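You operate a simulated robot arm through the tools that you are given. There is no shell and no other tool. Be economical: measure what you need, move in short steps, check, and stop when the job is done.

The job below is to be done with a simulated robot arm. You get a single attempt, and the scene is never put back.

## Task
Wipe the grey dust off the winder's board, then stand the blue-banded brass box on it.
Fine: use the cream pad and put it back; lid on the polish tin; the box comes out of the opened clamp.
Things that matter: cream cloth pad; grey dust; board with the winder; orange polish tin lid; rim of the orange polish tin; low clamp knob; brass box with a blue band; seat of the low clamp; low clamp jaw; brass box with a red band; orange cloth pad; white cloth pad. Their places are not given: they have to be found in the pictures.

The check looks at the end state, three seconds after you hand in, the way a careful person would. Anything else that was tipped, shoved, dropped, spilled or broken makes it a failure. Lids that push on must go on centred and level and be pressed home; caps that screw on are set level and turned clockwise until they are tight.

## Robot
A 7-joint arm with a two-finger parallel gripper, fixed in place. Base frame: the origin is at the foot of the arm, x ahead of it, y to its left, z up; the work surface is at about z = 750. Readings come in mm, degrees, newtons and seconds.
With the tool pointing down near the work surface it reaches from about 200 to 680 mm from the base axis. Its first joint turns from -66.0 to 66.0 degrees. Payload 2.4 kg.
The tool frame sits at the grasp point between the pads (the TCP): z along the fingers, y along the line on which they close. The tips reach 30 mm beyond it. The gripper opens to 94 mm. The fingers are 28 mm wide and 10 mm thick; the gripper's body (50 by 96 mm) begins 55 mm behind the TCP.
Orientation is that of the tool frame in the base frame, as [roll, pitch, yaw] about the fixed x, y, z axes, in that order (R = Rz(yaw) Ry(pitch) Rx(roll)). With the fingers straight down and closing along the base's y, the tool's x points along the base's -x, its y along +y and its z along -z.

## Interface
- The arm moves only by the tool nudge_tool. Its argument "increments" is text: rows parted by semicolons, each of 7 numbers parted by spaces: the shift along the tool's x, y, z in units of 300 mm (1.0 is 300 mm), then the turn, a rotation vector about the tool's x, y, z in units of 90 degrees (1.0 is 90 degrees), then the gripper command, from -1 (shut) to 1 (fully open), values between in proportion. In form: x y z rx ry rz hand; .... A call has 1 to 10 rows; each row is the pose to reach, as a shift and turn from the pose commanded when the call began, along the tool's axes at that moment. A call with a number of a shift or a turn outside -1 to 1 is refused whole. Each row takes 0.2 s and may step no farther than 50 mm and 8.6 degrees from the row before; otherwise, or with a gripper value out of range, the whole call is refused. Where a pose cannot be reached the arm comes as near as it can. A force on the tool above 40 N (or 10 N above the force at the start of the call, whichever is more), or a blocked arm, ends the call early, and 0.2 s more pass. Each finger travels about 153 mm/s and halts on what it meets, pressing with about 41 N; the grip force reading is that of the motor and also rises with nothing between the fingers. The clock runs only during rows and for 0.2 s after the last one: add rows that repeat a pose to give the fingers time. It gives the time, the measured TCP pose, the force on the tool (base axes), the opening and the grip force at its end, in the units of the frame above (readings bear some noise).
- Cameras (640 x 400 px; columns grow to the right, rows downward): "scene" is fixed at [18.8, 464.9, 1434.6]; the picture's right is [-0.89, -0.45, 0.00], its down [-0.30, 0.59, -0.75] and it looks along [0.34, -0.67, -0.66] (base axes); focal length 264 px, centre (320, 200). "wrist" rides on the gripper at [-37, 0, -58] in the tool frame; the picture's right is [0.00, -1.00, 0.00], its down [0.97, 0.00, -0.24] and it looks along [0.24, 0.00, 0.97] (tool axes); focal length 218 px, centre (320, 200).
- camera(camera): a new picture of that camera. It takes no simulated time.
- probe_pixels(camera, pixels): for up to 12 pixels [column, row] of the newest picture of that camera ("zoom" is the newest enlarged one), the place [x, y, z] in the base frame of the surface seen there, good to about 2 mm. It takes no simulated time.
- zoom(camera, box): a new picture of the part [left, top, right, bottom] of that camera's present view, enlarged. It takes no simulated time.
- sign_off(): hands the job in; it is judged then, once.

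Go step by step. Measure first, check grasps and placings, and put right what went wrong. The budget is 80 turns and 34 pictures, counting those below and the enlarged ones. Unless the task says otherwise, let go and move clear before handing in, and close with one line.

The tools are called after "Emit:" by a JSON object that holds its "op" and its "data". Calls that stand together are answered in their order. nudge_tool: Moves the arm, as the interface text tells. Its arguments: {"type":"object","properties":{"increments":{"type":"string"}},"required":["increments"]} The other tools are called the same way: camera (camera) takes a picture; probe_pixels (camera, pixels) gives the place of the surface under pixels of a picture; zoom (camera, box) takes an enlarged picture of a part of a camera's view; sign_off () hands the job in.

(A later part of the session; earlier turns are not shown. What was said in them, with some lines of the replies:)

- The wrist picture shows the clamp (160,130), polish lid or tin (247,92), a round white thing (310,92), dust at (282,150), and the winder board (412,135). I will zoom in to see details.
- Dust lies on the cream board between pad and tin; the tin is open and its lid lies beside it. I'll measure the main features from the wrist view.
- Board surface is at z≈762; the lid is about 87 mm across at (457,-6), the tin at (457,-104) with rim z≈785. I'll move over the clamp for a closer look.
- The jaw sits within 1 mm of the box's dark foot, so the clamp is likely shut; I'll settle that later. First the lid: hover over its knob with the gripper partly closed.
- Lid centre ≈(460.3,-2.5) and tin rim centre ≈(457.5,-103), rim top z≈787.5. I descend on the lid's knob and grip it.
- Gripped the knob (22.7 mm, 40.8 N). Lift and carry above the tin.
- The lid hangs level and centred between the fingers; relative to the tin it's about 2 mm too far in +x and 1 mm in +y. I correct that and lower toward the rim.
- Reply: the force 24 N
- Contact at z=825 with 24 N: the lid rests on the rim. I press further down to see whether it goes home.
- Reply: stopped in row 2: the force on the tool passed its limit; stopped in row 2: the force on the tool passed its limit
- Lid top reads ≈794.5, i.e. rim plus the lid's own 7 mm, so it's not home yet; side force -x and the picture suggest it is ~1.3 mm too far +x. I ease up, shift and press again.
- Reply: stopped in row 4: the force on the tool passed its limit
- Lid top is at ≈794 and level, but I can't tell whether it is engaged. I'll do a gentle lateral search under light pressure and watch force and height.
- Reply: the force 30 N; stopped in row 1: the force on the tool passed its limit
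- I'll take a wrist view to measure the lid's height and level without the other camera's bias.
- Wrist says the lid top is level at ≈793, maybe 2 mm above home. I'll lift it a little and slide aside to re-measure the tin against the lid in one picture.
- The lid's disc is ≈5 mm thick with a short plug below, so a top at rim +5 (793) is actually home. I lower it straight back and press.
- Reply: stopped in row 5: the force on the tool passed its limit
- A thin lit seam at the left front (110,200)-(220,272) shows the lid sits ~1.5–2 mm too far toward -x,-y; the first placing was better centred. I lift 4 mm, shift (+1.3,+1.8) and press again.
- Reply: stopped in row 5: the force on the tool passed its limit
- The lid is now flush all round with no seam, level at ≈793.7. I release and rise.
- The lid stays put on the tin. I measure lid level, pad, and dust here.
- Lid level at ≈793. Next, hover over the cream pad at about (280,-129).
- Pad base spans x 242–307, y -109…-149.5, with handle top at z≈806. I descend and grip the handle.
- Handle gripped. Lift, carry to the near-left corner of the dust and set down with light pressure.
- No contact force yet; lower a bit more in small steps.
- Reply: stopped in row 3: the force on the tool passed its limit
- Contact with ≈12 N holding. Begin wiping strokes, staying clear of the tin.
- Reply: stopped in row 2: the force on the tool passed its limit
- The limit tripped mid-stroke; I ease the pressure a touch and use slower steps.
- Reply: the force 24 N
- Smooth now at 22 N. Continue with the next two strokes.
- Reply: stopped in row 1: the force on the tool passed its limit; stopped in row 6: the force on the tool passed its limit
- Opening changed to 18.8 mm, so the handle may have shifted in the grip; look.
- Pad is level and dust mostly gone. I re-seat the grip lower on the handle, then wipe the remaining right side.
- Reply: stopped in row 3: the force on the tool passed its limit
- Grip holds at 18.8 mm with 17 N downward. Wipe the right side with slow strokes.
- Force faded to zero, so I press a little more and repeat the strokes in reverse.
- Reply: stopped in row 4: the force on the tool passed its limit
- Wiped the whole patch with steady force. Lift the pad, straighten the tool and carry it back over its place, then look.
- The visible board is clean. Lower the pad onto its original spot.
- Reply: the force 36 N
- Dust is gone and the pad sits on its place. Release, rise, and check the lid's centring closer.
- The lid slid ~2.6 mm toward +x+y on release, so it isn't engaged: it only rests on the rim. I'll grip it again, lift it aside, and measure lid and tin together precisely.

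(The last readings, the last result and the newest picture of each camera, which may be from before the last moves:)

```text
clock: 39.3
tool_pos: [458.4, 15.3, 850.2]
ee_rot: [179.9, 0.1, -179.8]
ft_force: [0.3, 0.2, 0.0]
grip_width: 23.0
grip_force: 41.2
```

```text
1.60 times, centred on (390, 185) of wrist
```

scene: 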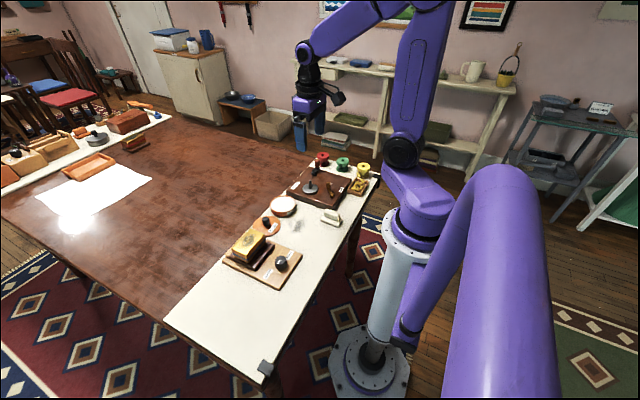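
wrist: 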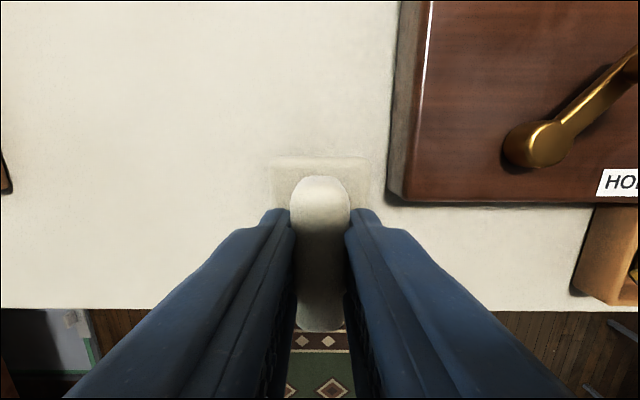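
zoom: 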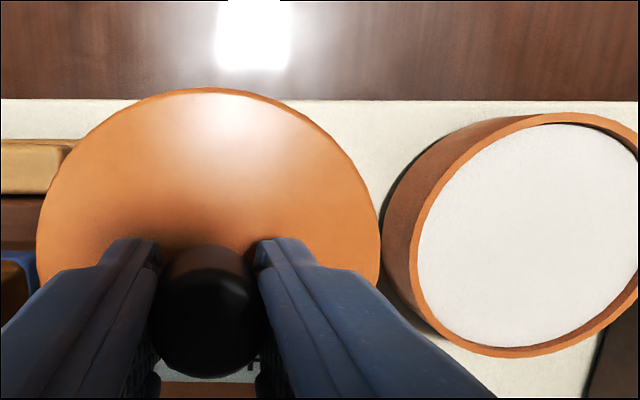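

Pixel geometry gives lid→tin offset ≈(-3.0,-117.1). I cross-check with averaged probes of rim and lid edges.

Emit:
{"op": "probe_pixels", "data": {"camera": "zoom", "pixels": [[412, 235], [413, 255], [418, 285], [430, 310], [450, 335], [480, 350], [510, 353], [545, 348], [418, 205], [440, 175], [470, 148], [500, 130]]}}

Emit:
{"op": "probe_pixels", "data": {"camera": "zoom", "pixels": [[530, 120], [560, 117], [590, 120], [615, 128], [632, 140], [580, 338], [600, 326], [620, 310], [636, 292], [414, 220], [425, 300], [455, 160]]}}

Emit:
{"op": "probe_pixels", "data": {"camera": "zoom", "pixels": [[41, 230], [376, 230], [210, 92], [100, 128], [318, 128], [60, 175], [358, 175], [150, 103], [270, 103], [200, 388], [170, 388], [240, 388]]}}

```text
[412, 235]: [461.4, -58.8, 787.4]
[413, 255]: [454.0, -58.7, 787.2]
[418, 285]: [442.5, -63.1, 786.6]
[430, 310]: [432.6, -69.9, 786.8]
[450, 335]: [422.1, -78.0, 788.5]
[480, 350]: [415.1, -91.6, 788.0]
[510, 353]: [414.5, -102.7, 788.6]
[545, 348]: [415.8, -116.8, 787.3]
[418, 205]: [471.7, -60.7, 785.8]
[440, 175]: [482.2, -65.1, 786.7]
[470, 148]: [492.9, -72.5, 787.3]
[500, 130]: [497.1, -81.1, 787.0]
```

```text
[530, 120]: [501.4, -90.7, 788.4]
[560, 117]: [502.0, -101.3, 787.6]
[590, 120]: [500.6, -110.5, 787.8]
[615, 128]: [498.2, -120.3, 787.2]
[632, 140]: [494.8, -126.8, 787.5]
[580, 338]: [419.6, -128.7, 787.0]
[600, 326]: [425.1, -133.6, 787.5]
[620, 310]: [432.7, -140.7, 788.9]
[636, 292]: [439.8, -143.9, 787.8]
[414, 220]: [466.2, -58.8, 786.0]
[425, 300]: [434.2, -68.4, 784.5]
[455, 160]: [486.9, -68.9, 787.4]
```

```text
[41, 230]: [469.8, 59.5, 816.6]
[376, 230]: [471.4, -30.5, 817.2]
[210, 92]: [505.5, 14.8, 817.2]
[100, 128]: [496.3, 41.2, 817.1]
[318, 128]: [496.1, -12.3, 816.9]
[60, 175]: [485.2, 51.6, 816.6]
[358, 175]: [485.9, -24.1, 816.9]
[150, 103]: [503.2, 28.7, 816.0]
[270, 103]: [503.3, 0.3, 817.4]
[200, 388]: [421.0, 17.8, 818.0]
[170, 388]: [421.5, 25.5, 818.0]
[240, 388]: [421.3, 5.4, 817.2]
```

Probes and pixels agree: lid centre to tin centre ≈(-1.7,-117.4). I move by that and press down slowly.

Emit:
{"op": "nudge_tool", "data": {"increments": "0.0057 -0.13 0 0 0 0 -1; 0.0057 -0.26 0 0 0 0 -1; 0.0057 -0.3913 0 0 0 0 -1; 0.0057 -0.3913 0 0 0 0 -1; 0.0057 -0.3913 0.06 0 0 0 -1; 0.0057 -0.3913 0.075 0 0 0 -1; 0.0057 -0.3913 0.08 0 0 0 -1; 0.0057 -0.3913 0.084 0 0 0 -1; 0.0057 -0.3913 0.087 0 0 0 -1; 0.0057 -0.3913 0.09 0 0 0 -1"}}

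```text
clock: 41.5
tool_pos: [455.9, -103.2, 825.2]
ee_rot: [180.0, 0.1, -179.7]
ft_force: [-5.5, 2.1, 31.4]
grip_width: 22.8
grip_force: 41.1
```

31 N with the z unchanged. I add a small circular dither under this load to let it drop in.

Emit:
{"op": "nudge_tool", "data": {"increments": "0.003 0 0 0 0 0 -1; 0.002 0.002 0 0 0 0 -1; 0 0.003 0 0 0 0 -1; -0.002 0.002 0 0 0 0 -1; -0.003 0 0 0 0 0 -1; -0.002 -0.002 0 0 0 0 -1; 0 -0.003 0 0 0 0 -1; 0.002 -0.002 0 0 0 0 -1; 0 0 0 0 0 0 -1; 0 0 0 0 0 0 -1"}}

```text
clock: 43.7
tool_pos: [456.7, -102.5, 823.3]
ee_rot: [179.8, 0.0, -179.8]
ft_force: [0.1, -2.1, 11.3]
grip_width: 23.2
grip_force: 41.0
```

Force fell from 31 to 11 N and z dropped ~2 mm: it went in. Press home now.

Emit:
{"op": "nudge_tool", "data": {"increments": "0 0 0.003 0 0 0 -1; 0 0 0.006 0 0 0 -1; 0 0 0.009 0 0 0 -1; 0 0 0.012 0 0 0 -1; 0 0 0.015 0 0 0 -1; 0 0 0.018 0 0 0 -1"}}

```text
clock: 44.3
tool_pos: [456.5, -102.2, 824.5]
ee_rot: [179.8, 0.3, -179.8]
ft_force: [-2.9, 0.7, 9.6]
grip_width: 23.2
grip_force: 41.0
stopped in row 3: the force on the tool passed its limit (the readings are from after the stop); the commanded pose is now the measured one
```

Test engagement: a small sideways push (2.4 mm) with the downward load eased.

Emit:
{"op": "nudge_tool", "data": {"increments": "0 0 -0.002 0 0 0 -1; -0.004 0 -0.002 0 0 0 -1; -0.008 0 -0.002 0 0 0 -1; -0.008 0 -0.002 0 0 0 -1"}}

```text
clock: 45.3
tool_pos: [459.6, -104.0, 824.1]
ee_rot: [180.0, 0.2, -179.7]
ft_force: [-0.7, -0.8, -1.0]
grip_width: 23.0
grip_force: 41.3
```

It moved freely by 2.4 mm, so there's play or it rode up. I go back to centre, dither under load again and press home.

Emit:
{"op": "nudge_tool", "data": {"increments": "0.008 0 0 0 0 0 -1; 0.008 0 0.008 0 0 0 -1; 0.011 0 0.008 0 0 0 -1; 0.008 0.003 0.008 0 0 0 -1; 0.005 0 0.008 0 0 0 -1; 0.008 -0.003 0.008 0 0 0 -1; 0.008 0 0.008 0 0 0 -1; 0.008 0 0.008 0 0 0 -1"}}

```text
clock: 46.1
tool_pos: [456.9, -103.2, 822.8]
ee_rot: [-180.0, 0.1, -179.7]
ft_force: [-2.2, 1.1, 10.3]
grip_width: 22.9
grip_force: 40.7
stopped in row 3: the force on the tool passed its limit (the readings are from after the stop); the commanded pose is now the measured one
```

Pressed to z≈822.8. Ease the load, open gently and rise toward the clamp so one picture shows both lid and clamp knob.

Emit:
{"op": "nudge_tool", "data": {"increments": "0 0 -0.0025 0 0 0 -1; 0 0 -0.0025 0 0 0 -1; 0 0 -0.0025 0 0 0 -0.3; 0 0 -0.0025 0 0 0 -0.1; 0 0 -0.1 0 0 0 -0.1; 0 0 -0.2 0 0 0 -0.1; 0 0 -0.3 0 0 0 -0.1; 0.1 0.1 -0.3 0 0 0 -0.1; 0.2 0.2 -0.3 0 0 0 0; 0.2 0.2 -0.3 0 0 0 0"}}

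Emit:
{"op": "zoom", "data": {"camera": "scene", "box": [264, 195, 304, 220]}}

Emit:
{"op": "probe_pixels", "data": {"camera": "zoom", "pixels": [[120, 130], [180, 200], [250, 240], [330, 240], [400, 215], [460, 170], [490, 110], [150, 170], [250, 290], [250, 300], [250, 270], [250, 280]]}}

```text
clock: 48.3
tool_pos: [395.0, -42.5, 913.3]
ee_rot: [179.9, 0.3, -179.8]
ft_force: [0.1, -0.5, 0.4]
grip_width: 46.7
grip_force: 0.1
```

```text
16.00 times, centred on (284, 208) of scene
```

zoom: 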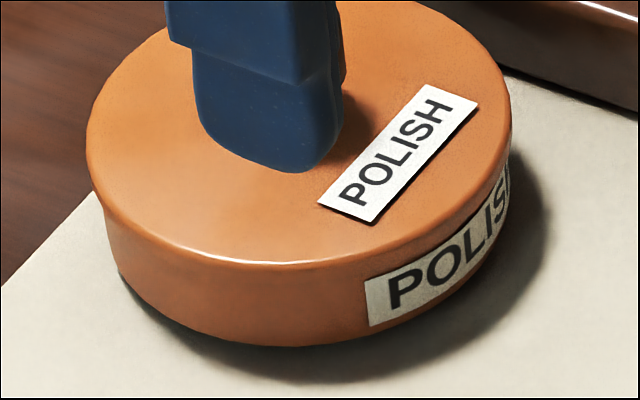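

```text
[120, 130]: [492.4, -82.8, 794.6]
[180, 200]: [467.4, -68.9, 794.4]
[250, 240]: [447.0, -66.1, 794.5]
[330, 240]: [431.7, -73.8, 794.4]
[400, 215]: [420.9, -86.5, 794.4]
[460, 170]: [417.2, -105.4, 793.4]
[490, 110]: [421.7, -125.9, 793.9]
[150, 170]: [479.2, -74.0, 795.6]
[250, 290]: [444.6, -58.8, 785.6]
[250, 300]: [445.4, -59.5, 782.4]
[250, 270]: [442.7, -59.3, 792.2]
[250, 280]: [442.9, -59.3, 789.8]
```

Lid remained centred after release, flush all round and level. Now to the clamp knob at (321.5,114): descend around it and grip.

Emit:
{"op": "nudge_tool", "data": {"increments": "0.062 0.13 0 0 0 0 0.3; 0.124 0.26 0 0 0 0 0.3; 0.186 0.39 0 0 0 0 0.3; 0.245 0.522 0 0 0 0 0.3; 0.245 0.522 0.14 0 0 0 0.3; 0.245 0.522 0.28 0 0 0 0.3; 0.245 0.522 0.345 0 0 0 0.3; 0.245 0.522 0.345 0 0 0 -1; 0.245 0.522 0.345 0 0 0 -1; 0.245 0.522 0.345 0 0 0 -1"}}

```text
clock: 50.5
tool_pos: [320.4, 114.8, 809.3]
ee_rot: [-180.0, 0.4, -179.4]
ft_force: [-5.8, 39.6, -2.7]
grip_width: 35.5
grip_force: 44.8
```

The grip is off-centre (39.6 N in +y); I shift about 2 mm toward +y to relax it.

Emit:
{"op": "nudge_tool", "data": {"increments": "0 0.003 0 0 0 0 -1; 0 0.006 0 0 0 0 -1; 0 0.006 0 0 0 0 -1"}}

```text
clock: 51.3
tool_pos: [321.1, 115.4, 808.9]
ee_rot: [180.0, 0.1, -179.8]
ft_force: [-2.5, 23.8, -38.7]
grip_width: 35.6
grip_force: 45.3
```

Emit:
{"op": "nudge_tool", "data": {"increments": "0 0 0 0 0 0 0; 0 0.009 0 0 0 0 0; 0 0.009 0 0 0 0 0; 0 0.009 0 0 0 0 -1; 0 0.009 0 0 0 0 -1; 0 0.009 0 0 0 0 -1"}}

```text
clock: 52.7
tool_pos: [322.6, 115.8, 809.2]
ee_rot: [-179.9, 0.2, 179.9]
ft_force: [5.2, -38.2, 7.2]
grip_width: 35.5
grip_force: 44.6
```

Emit:
{"op": "nudge_tool", "data": {"increments": "0 0 0 0 0 0 0; 0 -0.0073 0 0 0 0 0; 0 -0.0073 0 0 0 0 0; 0 -0.0073 0 0 0 0 -1; 0 -0.0073 0 0 0 0 -1; 0 -0.0073 0 0 0 0 -1"}}

```text
clock: 54.1
tool_pos: [322.1, 115.3, 810.2]
ee_rot: [-180.0, 0.4, -179.7]
ft_force: [-0.7, 1.1, -1.0]
grip_width: 35.5
grip_force: 45.1
```

Centred now. Turn 34° clockwise seen from above (toward the OPEN mark) and watch the force.

Emit:
{"op": "nudge_tool", "data": {"increments": "0 0 0 0 0 0.06 -1; 0 0 0 0 0 0.12 -1; 0 0 0 0 0 0.18 -1; 0 0 0 0 0 0.24 -1; 0 0 0 0 0 0.31 -1; 0 0 0 0 0 0.38 -1; 0 0 0 0 0 0.38 -1"}}

Emit:
{"op": "zoom", "data": {"camera": "scene", "box": [222, 225, 306, 292]}}

```text
clock: 55.2
tool_pos: [321.9, 115.3, 809.5]
ee_rot: [180.0, 0.2, 157.8]
ft_force: [0.0, -2.0, 0.1]
grip_width: 35.5
grip_force: 45.0
stopped in row 5: the force on the tool passed its limit (the readings are from after the stop); the commanded pose is now the measured one
```

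```text
5.97 times, centred on (264, 258) of scene
```

zoom: 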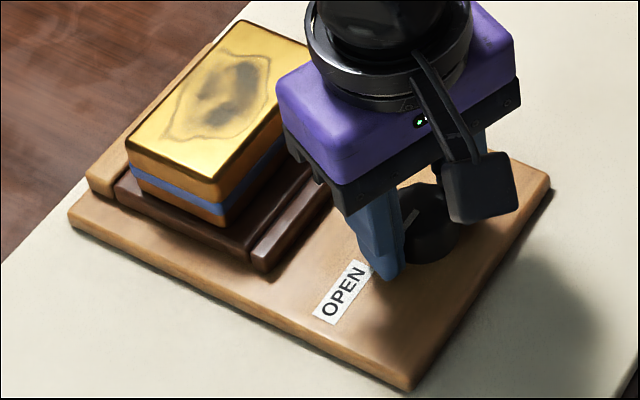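

Clockwise is blocked after 22° and the jaw corner (264,268) hasn't moved. Try counter-clockwise, up to ~80°.

Emit:
{"op": "nudge_tool", "data": {"increments": "0 0 0 0 0 -0.09 -1; 0 0 0 0 0 -0.18 -1; 0 0 0 0 0 -0.27 -1; 0 0 0 0 0 -0.36 -1; 0 0 0 0 0 -0.45 -1; 0 0 0 0 0 -0.54 -1; 0 0 0 0 0 -0.63 -1; 0 0 0 0 0 -0.72 -1; 0 0 0 0 0 -0.81 -1; 0 0 0 0 0 -0.9 -1"}}

```text
clock: 57.4
tool_pos: [321.8, 116.2, 809.6]
ee_rot: [-179.9, 0.1, -121.1]
ft_force: [3.7, -13.3, 36.8]
grip_width: 35.3
grip_force: 45.2
```

It turned 81° CCW without a stop. Check the jaw.

Emit:
{"op": "zoom", "data": {"camera": "scene", "box": [222, 225, 306, 292]}}

Emit:
{"op": "probe_pixels", "data": {"camera": "zoom", "pixels": [[262, 255], [300, 225], [255, 245], [245, 240], [235, 232], [270, 262], [280, 262], [210, 225], [180, 215], [290, 250], [310, 235], [275, 245]]}}

```text
5.97 times, centred on (264, 258) of scene
```

zoom: 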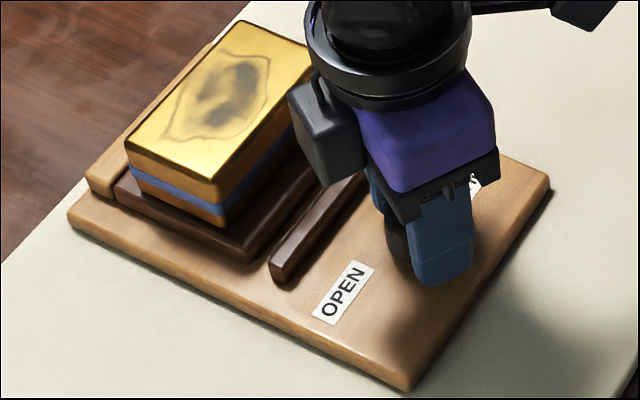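

```text
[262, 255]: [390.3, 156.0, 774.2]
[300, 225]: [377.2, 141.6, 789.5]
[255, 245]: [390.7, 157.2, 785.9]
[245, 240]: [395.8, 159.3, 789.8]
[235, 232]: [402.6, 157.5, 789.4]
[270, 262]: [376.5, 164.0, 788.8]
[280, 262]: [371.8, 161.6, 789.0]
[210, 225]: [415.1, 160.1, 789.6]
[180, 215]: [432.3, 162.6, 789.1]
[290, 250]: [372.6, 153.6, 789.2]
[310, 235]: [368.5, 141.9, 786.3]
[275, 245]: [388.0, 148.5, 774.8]
```

CCW opens: the jaw now stands ≈10 mm off the foot. Turn on another 25° to be well open, then release.

Emit:
{"op": "nudge_tool", "data": {"increments": "0 0 0 0 0 -0.09 -1; 0 0 0 0 0 -0.18 -1; 0 0 0 0 0 -0.28 -1; 0 0 0 0 0 -0.28 -1"}}

```text
refused: row 3 steps farther than a row can; nothing moved
```

Emit:
{"op": "nudge_tool", "data": {"increments": "0 0 0 0 0 -0.09 -1; 0 0 0 0 0 -0.18 -1; 0 0 0 0 0 -0.27 -1; 0 0 0 0 0 -0.27 -1"}}

```text
clock: 58.4
tool_pos: [321.2, 114.3, 809.2]
ee_rot: [-179.9, -0.1, -96.6]
ft_force: [-0.8, 1.6, -14.1]
grip_width: 35.3
grip_force: 45.1
```

Knob moved freely. Now probe the box's top edges on the current enlarged picture for its centre.

Emit:
{"op": "probe_pixels", "data": {"camera": "zoom", "pixels": [[130, 142], [134, 146], [214, 178], [240, 26], [160, 108], [200, 66], [230, 160], [260, 122], [170, 160], [118, 180], [215, 248], [150, 165]]}}

Emit:
{"op": "nudge_tool", "data": {"increments": "0 0 0 0 0 0 -0.1; 0 0 0 0 0 0 0; 0 0 -0.1 0 0 0 0.3; 0 0 -0.2 0 0 -0.073 1; 0 0 -0.3 0 0 -0.073 1; 0 0 -0.3 0 0 -0.073 1"}}

```text
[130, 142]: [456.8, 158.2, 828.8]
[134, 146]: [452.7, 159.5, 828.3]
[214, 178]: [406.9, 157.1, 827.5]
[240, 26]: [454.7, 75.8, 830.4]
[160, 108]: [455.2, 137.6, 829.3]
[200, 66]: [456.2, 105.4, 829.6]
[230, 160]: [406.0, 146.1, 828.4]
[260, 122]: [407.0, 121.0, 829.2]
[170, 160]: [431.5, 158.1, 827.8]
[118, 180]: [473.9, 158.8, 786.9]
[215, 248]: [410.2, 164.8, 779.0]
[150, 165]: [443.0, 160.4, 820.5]
```

```text
clock: 59.8
tool_pos: [322.9, 116.5, 899.1]
ee_rot: [-180.0, 0.1, -90.2]
ft_force: [0.4, -0.2, -0.3]
grip_width: 94.1
grip_force: 0.1
```

Box body spans x≈405–457.5, y≈70–158.5, top 828; centre ≈(431.5,114). With the fingers closing along x, move over it, descend and grip.

Emit:
{"op": "nudge_tool", "data": {"increments": "0.004 -0.12 0 0 0 0 1; 0.008 -0.24 0 0 0 0 1; 0.008 -0.362 0 0 0 0 1; 0.008 -0.362 0 0 0 0 1; 0.008 -0.362 0.13 0 0 0 1; 0.008 -0.362 0.22 0 0 0 1; 0.008 -0.362 0.25 0 0 0 1; 0.008 -0.362 0.25 0 0 0 1"}}

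```text
clock: 61.6
tool_pos: [430.5, 111.5, 824.5]
ee_rot: [-179.9, 0.0, -90.4]
ft_force: [0.6, -0.7, 0.1]
grip_width: 93.8
grip_force: 0.0
```

Emit:
{"op": "nudge_tool", "data": {"increments": "0 0 0 0 0 0 0.5; 0 0 0 0 0 0 0.25; 0 0 0 0 0 0 0; 0 0 0 0 0 0 -0.5; 0 0 0 0 0 0 -0.5"}}

```text
clock: 62.8
tool_pos: [430.1, 113.0, 824.4]
ee_rot: [-179.9, 0.0, -90.3]
ft_force: [0.4, 0.2, 3.0]
grip_width: 60.5
grip_force: 41.1
```

Gripped at 60.5 mm with 41 N. Lift gently.

Emit:
{"op": "nudge_tool", "data": {"increments": "0 0 -0.01 0 0 0 -0.5; 0 0 -0.03 0 0 0 -0.5; 0 0 -0.07 0 0 0 -0.5; 0 0 -0.15 0 0 0 -0.5; 0 0 -0.2 0 0 0 -0.5; 0 0 -0.2 0 0 0 -0.5"}}

Emit:
{"op": "camera", "data": {"camera": "scene"}}

```text
clock: 64.2
tool_pos: [428.8, 110.7, 886.4]
ee_rot: [-179.9, 0.0, -90.3]
ft_force: [0.1, -0.4, -4.2]
grip_width: 59.9
grip_force: 40.9
```

```text
2 pictures are left
```

scene: 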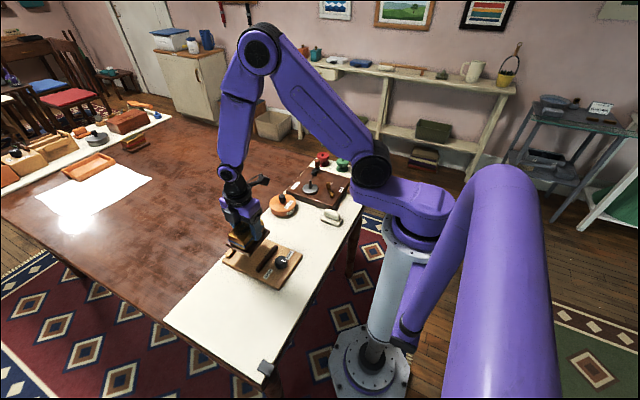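

Emit:
{"op": "probe_pixels", "data": {"camera": "scene", "pixels": [[235, 238], [233, 243], [238, 248], [243, 249], [248, 246], [255, 250], [262, 252], [266, 256], [270, 262], [258, 244], [245, 242], [240, 232]]}}

```text
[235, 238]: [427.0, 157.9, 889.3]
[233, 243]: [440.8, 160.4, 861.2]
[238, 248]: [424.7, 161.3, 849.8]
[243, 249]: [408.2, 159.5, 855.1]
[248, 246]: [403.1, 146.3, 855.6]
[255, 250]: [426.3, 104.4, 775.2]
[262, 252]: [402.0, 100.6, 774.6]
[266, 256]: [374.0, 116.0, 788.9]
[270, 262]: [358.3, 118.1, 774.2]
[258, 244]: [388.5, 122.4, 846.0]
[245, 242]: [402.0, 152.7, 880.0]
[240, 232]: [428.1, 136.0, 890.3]
```

The box with its foot is in hand and the clamp is empty. Carry it to the wiped area (355,-42) and lower, keeping clear of tin and clamp.

Emit:
{"op": "nudge_tool", "data": {"increments": "0.1 0.05 0 0 0 0 -0.5; 0.2 0.1 0 0 0 0 -0.5; 0.3 0.15 0 0 0 0 -0.5; 0.4 0.2 0 0 0 0 -0.5; 0.509 0.246 0 0 0 0 -0.5; 0.509 0.246 0 0 0 0 -0.5; 0.509 0.246 0.1 0 0 0 -0.5; 0.509 0.246 0.2 0 0 0 -0.5; 0.509 0.246 0.22 0 0 0 -0.5; 0.509 0.246 0.22 0 0 0 -0.5"}}

```text
clock: 66.4
tool_pos: [356.4, -40.5, 818.3]
ee_rot: [-179.7, -0.1, -90.3]
ft_force: [0.6, -0.2, -4.1]
grip_width: 60.1
grip_force: 41.3
```

Emit:
{"op": "nudge_tool", "data": {"increments": "0 0 0.008 0 0 0 -0.5; 0 0 0.014 0 0 0 -0.5; 0 0 0.018 0 0 0 -0.5; 0 0 0.021 0 0 0 -0.5; 0 0 0.021 0 0 0 -0.5"}}

```text
clock: 67.6
tool_pos: [355.8, -41.1, 813.1]
ee_rot: [-179.8, 0.0, -90.3]
ft_force: [-1.6, 0.5, 2.8]
grip_width: 60.1
grip_force: 40.9
```

Contact felt (≈7 N change). Release, rise straight up and back off.

Emit:
{"op": "nudge_tool", "data": {"increments": "0 0 0.001 0 0 0 0.4; 0 0 0.001 0 0 0 0.7; 0 0 0.001 0 0 0 0.9; 0 0 -0.1 0 0 0 0.9; 0 0 -0.2 0 0 0 0.9; 0 0 -0.32 0 0 0 0.9; 0 0 -0.45 0 0 0 0.9; 0 0 -0.6 0 0 0 0.9; 0 0 -0.6 0 0 0 0.9"}}

Emit:
{"op": "camera", "data": {"camera": "wrist"}}

```text
clock: 69.6
tool_pos: [352.9, -42.3, 991.7]
ee_rot: [-179.8, 0.1, -90.3]
ft_force: [0.4, -0.3, 0.8]
grip_width: 89.4
grip_force: 0.1
```

```text
1 pictures are left
```

wrist: 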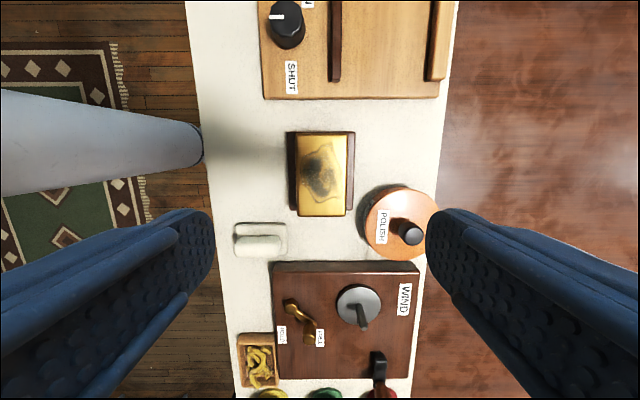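

The box stands flat, and the clamp pad and spools are undisturbed. Probe lid height/centre, box level and pad position for a final check.

Emit:
{"op": "probe_pixels", "data": {"camera": "wrist", "pixels": [[372, 215], [430, 205], [400, 193], [390, 252], [380, 235], [420, 235], [375, 205], [415, 200], [300, 140], [345, 140], [305, 210], [342, 210]]}}

Emit:
{"op": "probe_pixels", "data": {"camera": "wrist", "pixels": [[236, 226], [285, 226], [236, 253], [284, 253], [361, 222], [437, 222], [399, 189], [395, 258], [366, 240], [363, 210], [290, 180], [353, 180]]}}

```text
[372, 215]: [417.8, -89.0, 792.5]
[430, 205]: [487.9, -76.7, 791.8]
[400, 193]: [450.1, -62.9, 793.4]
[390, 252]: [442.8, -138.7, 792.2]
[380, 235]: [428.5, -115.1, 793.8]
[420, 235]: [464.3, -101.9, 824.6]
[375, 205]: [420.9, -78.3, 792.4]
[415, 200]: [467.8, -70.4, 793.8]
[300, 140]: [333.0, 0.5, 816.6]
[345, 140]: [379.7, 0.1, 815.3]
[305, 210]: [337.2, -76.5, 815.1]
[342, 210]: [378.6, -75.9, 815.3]
```

```text
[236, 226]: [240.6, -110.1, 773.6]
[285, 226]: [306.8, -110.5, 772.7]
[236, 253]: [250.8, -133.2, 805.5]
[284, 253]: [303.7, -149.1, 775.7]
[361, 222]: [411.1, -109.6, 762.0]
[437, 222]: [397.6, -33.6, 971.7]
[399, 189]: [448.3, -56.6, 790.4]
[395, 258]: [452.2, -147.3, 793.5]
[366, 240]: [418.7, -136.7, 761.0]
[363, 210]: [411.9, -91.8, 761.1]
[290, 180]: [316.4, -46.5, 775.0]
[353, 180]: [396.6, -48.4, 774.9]
```

Everything is in place; the lid top reads ≈793, level and centred near (457.5,-102.8). For certainty I'll press once more straight down on the knob with closed fingers.

Emit:
{"op": "nudge_tool", "data": {"increments": "0.06 -0.1 0 0 0 0 0.3; 0.12 -0.2 0 0 0 0 -0.4; 0.18 -0.3 0 0 0 0 -1; 0.2 -0.345 0 0 0 0 -1; 0.2 -0.345 0.12 0 0 0 -1; 0.2 -0.345 0.24 0 0 0 -1; 0.2 -0.345 0.36 0 0 0 -1; 0.2 -0.345 0.42 0 0 0 -1; 0.2 -0.345 0.43 0 0 0 -1; 0.2 -0.345 0.43 0 0 0 -1"}}

```text
clock: 71.8
tool_pos: [460.2, -100.8, 861.9]
ee_rot: [-179.8, 0.0, -90.4]
ft_force: [0.4, -0.7, 0.5]
grip_width: 0.1
grip_force: 32.9
5 turns are left
```

Emit:
{"op": "nudge_tool", "data": {"increments": "0.005 0.006 0.01 0 0 0 -1; 0.005 0.006 0.018 0 0 0 -1; 0.005 0.006 0.023 0 0 0 -1; 0.005 0.006 0.027 0 0 0 -1; 0.005 0.006 0.031 0 0 0 -1; 0.005 0.006 0.035 0 0 0 -1; 0.005 0.006 0.039 0 0 0 -1; 0.005 0.006 0.043 0 0 0 -1"}}

```text
clock: 73.5
tool_pos: [457.0, -103.2, 854.5]
ee_rot: [-179.9, -0.1, -90.3]
ft_force: [-5.1, 1.8, 13.2]
grip_width: 0.0
grip_force: 33.4
stopped in row 8: the force on the tool passed its limit (the readings are from after the stop); the commanded pose is now the measured one
4 turns are left
```

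The press reached the force limit at z≈854.5 (knob top ≈824.5), with the lid not moving further. Rise clear and take the last picture.

Emit:
{"op": "nudge_tool", "data": {"increments": "0 0 -0.01 0 0 0 -1; 0 0 -0.1 0 0 0 -1; 0 0 -0.24 0 0 0 -1; 0 0 -0.4 0 0 0 -1; 0 0 -0.55 0 0 0 -1; 0 0 -0.55 0 0 0 -1"}}

Emit:
{"op": "zoom", "data": {"camera": "scene", "box": [244, 180, 324, 230]}}

```text
clock: 74.9
tool_pos: [453.2, -103.2, 1018.2]
ee_rot: [-179.8, -0.1, -90.4]
ft_force: [-0.4, -0.2, -0.3]
grip_width: 0.0
grip_force: 33.4
```

```text
8.00 times, centred on (284, 205) of scene
3 turns are left
```

zoom: 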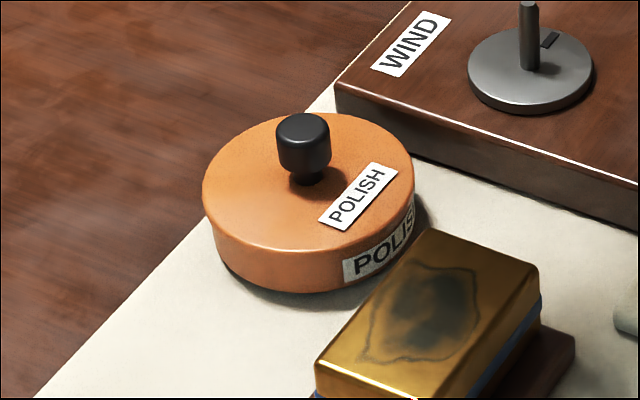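

The last picture shows the lid flush and level on the tin and the box standing on the clean board, with the arm clear. I hand in now.

Emit:
{"op": "sign_off", "data": {}}

```text
The job is handed in.
```

I handed the job in with the dust wiped off, the cream pad back in its place and the blue-banded box standing on the cleaned board. The lid is on the polish tin, level, centred to within about 1 mm and pressed to the 40 N limit. I could not fully confirm it is home, because it slid about 2.5 mm with little resistance in a test before the final presses.
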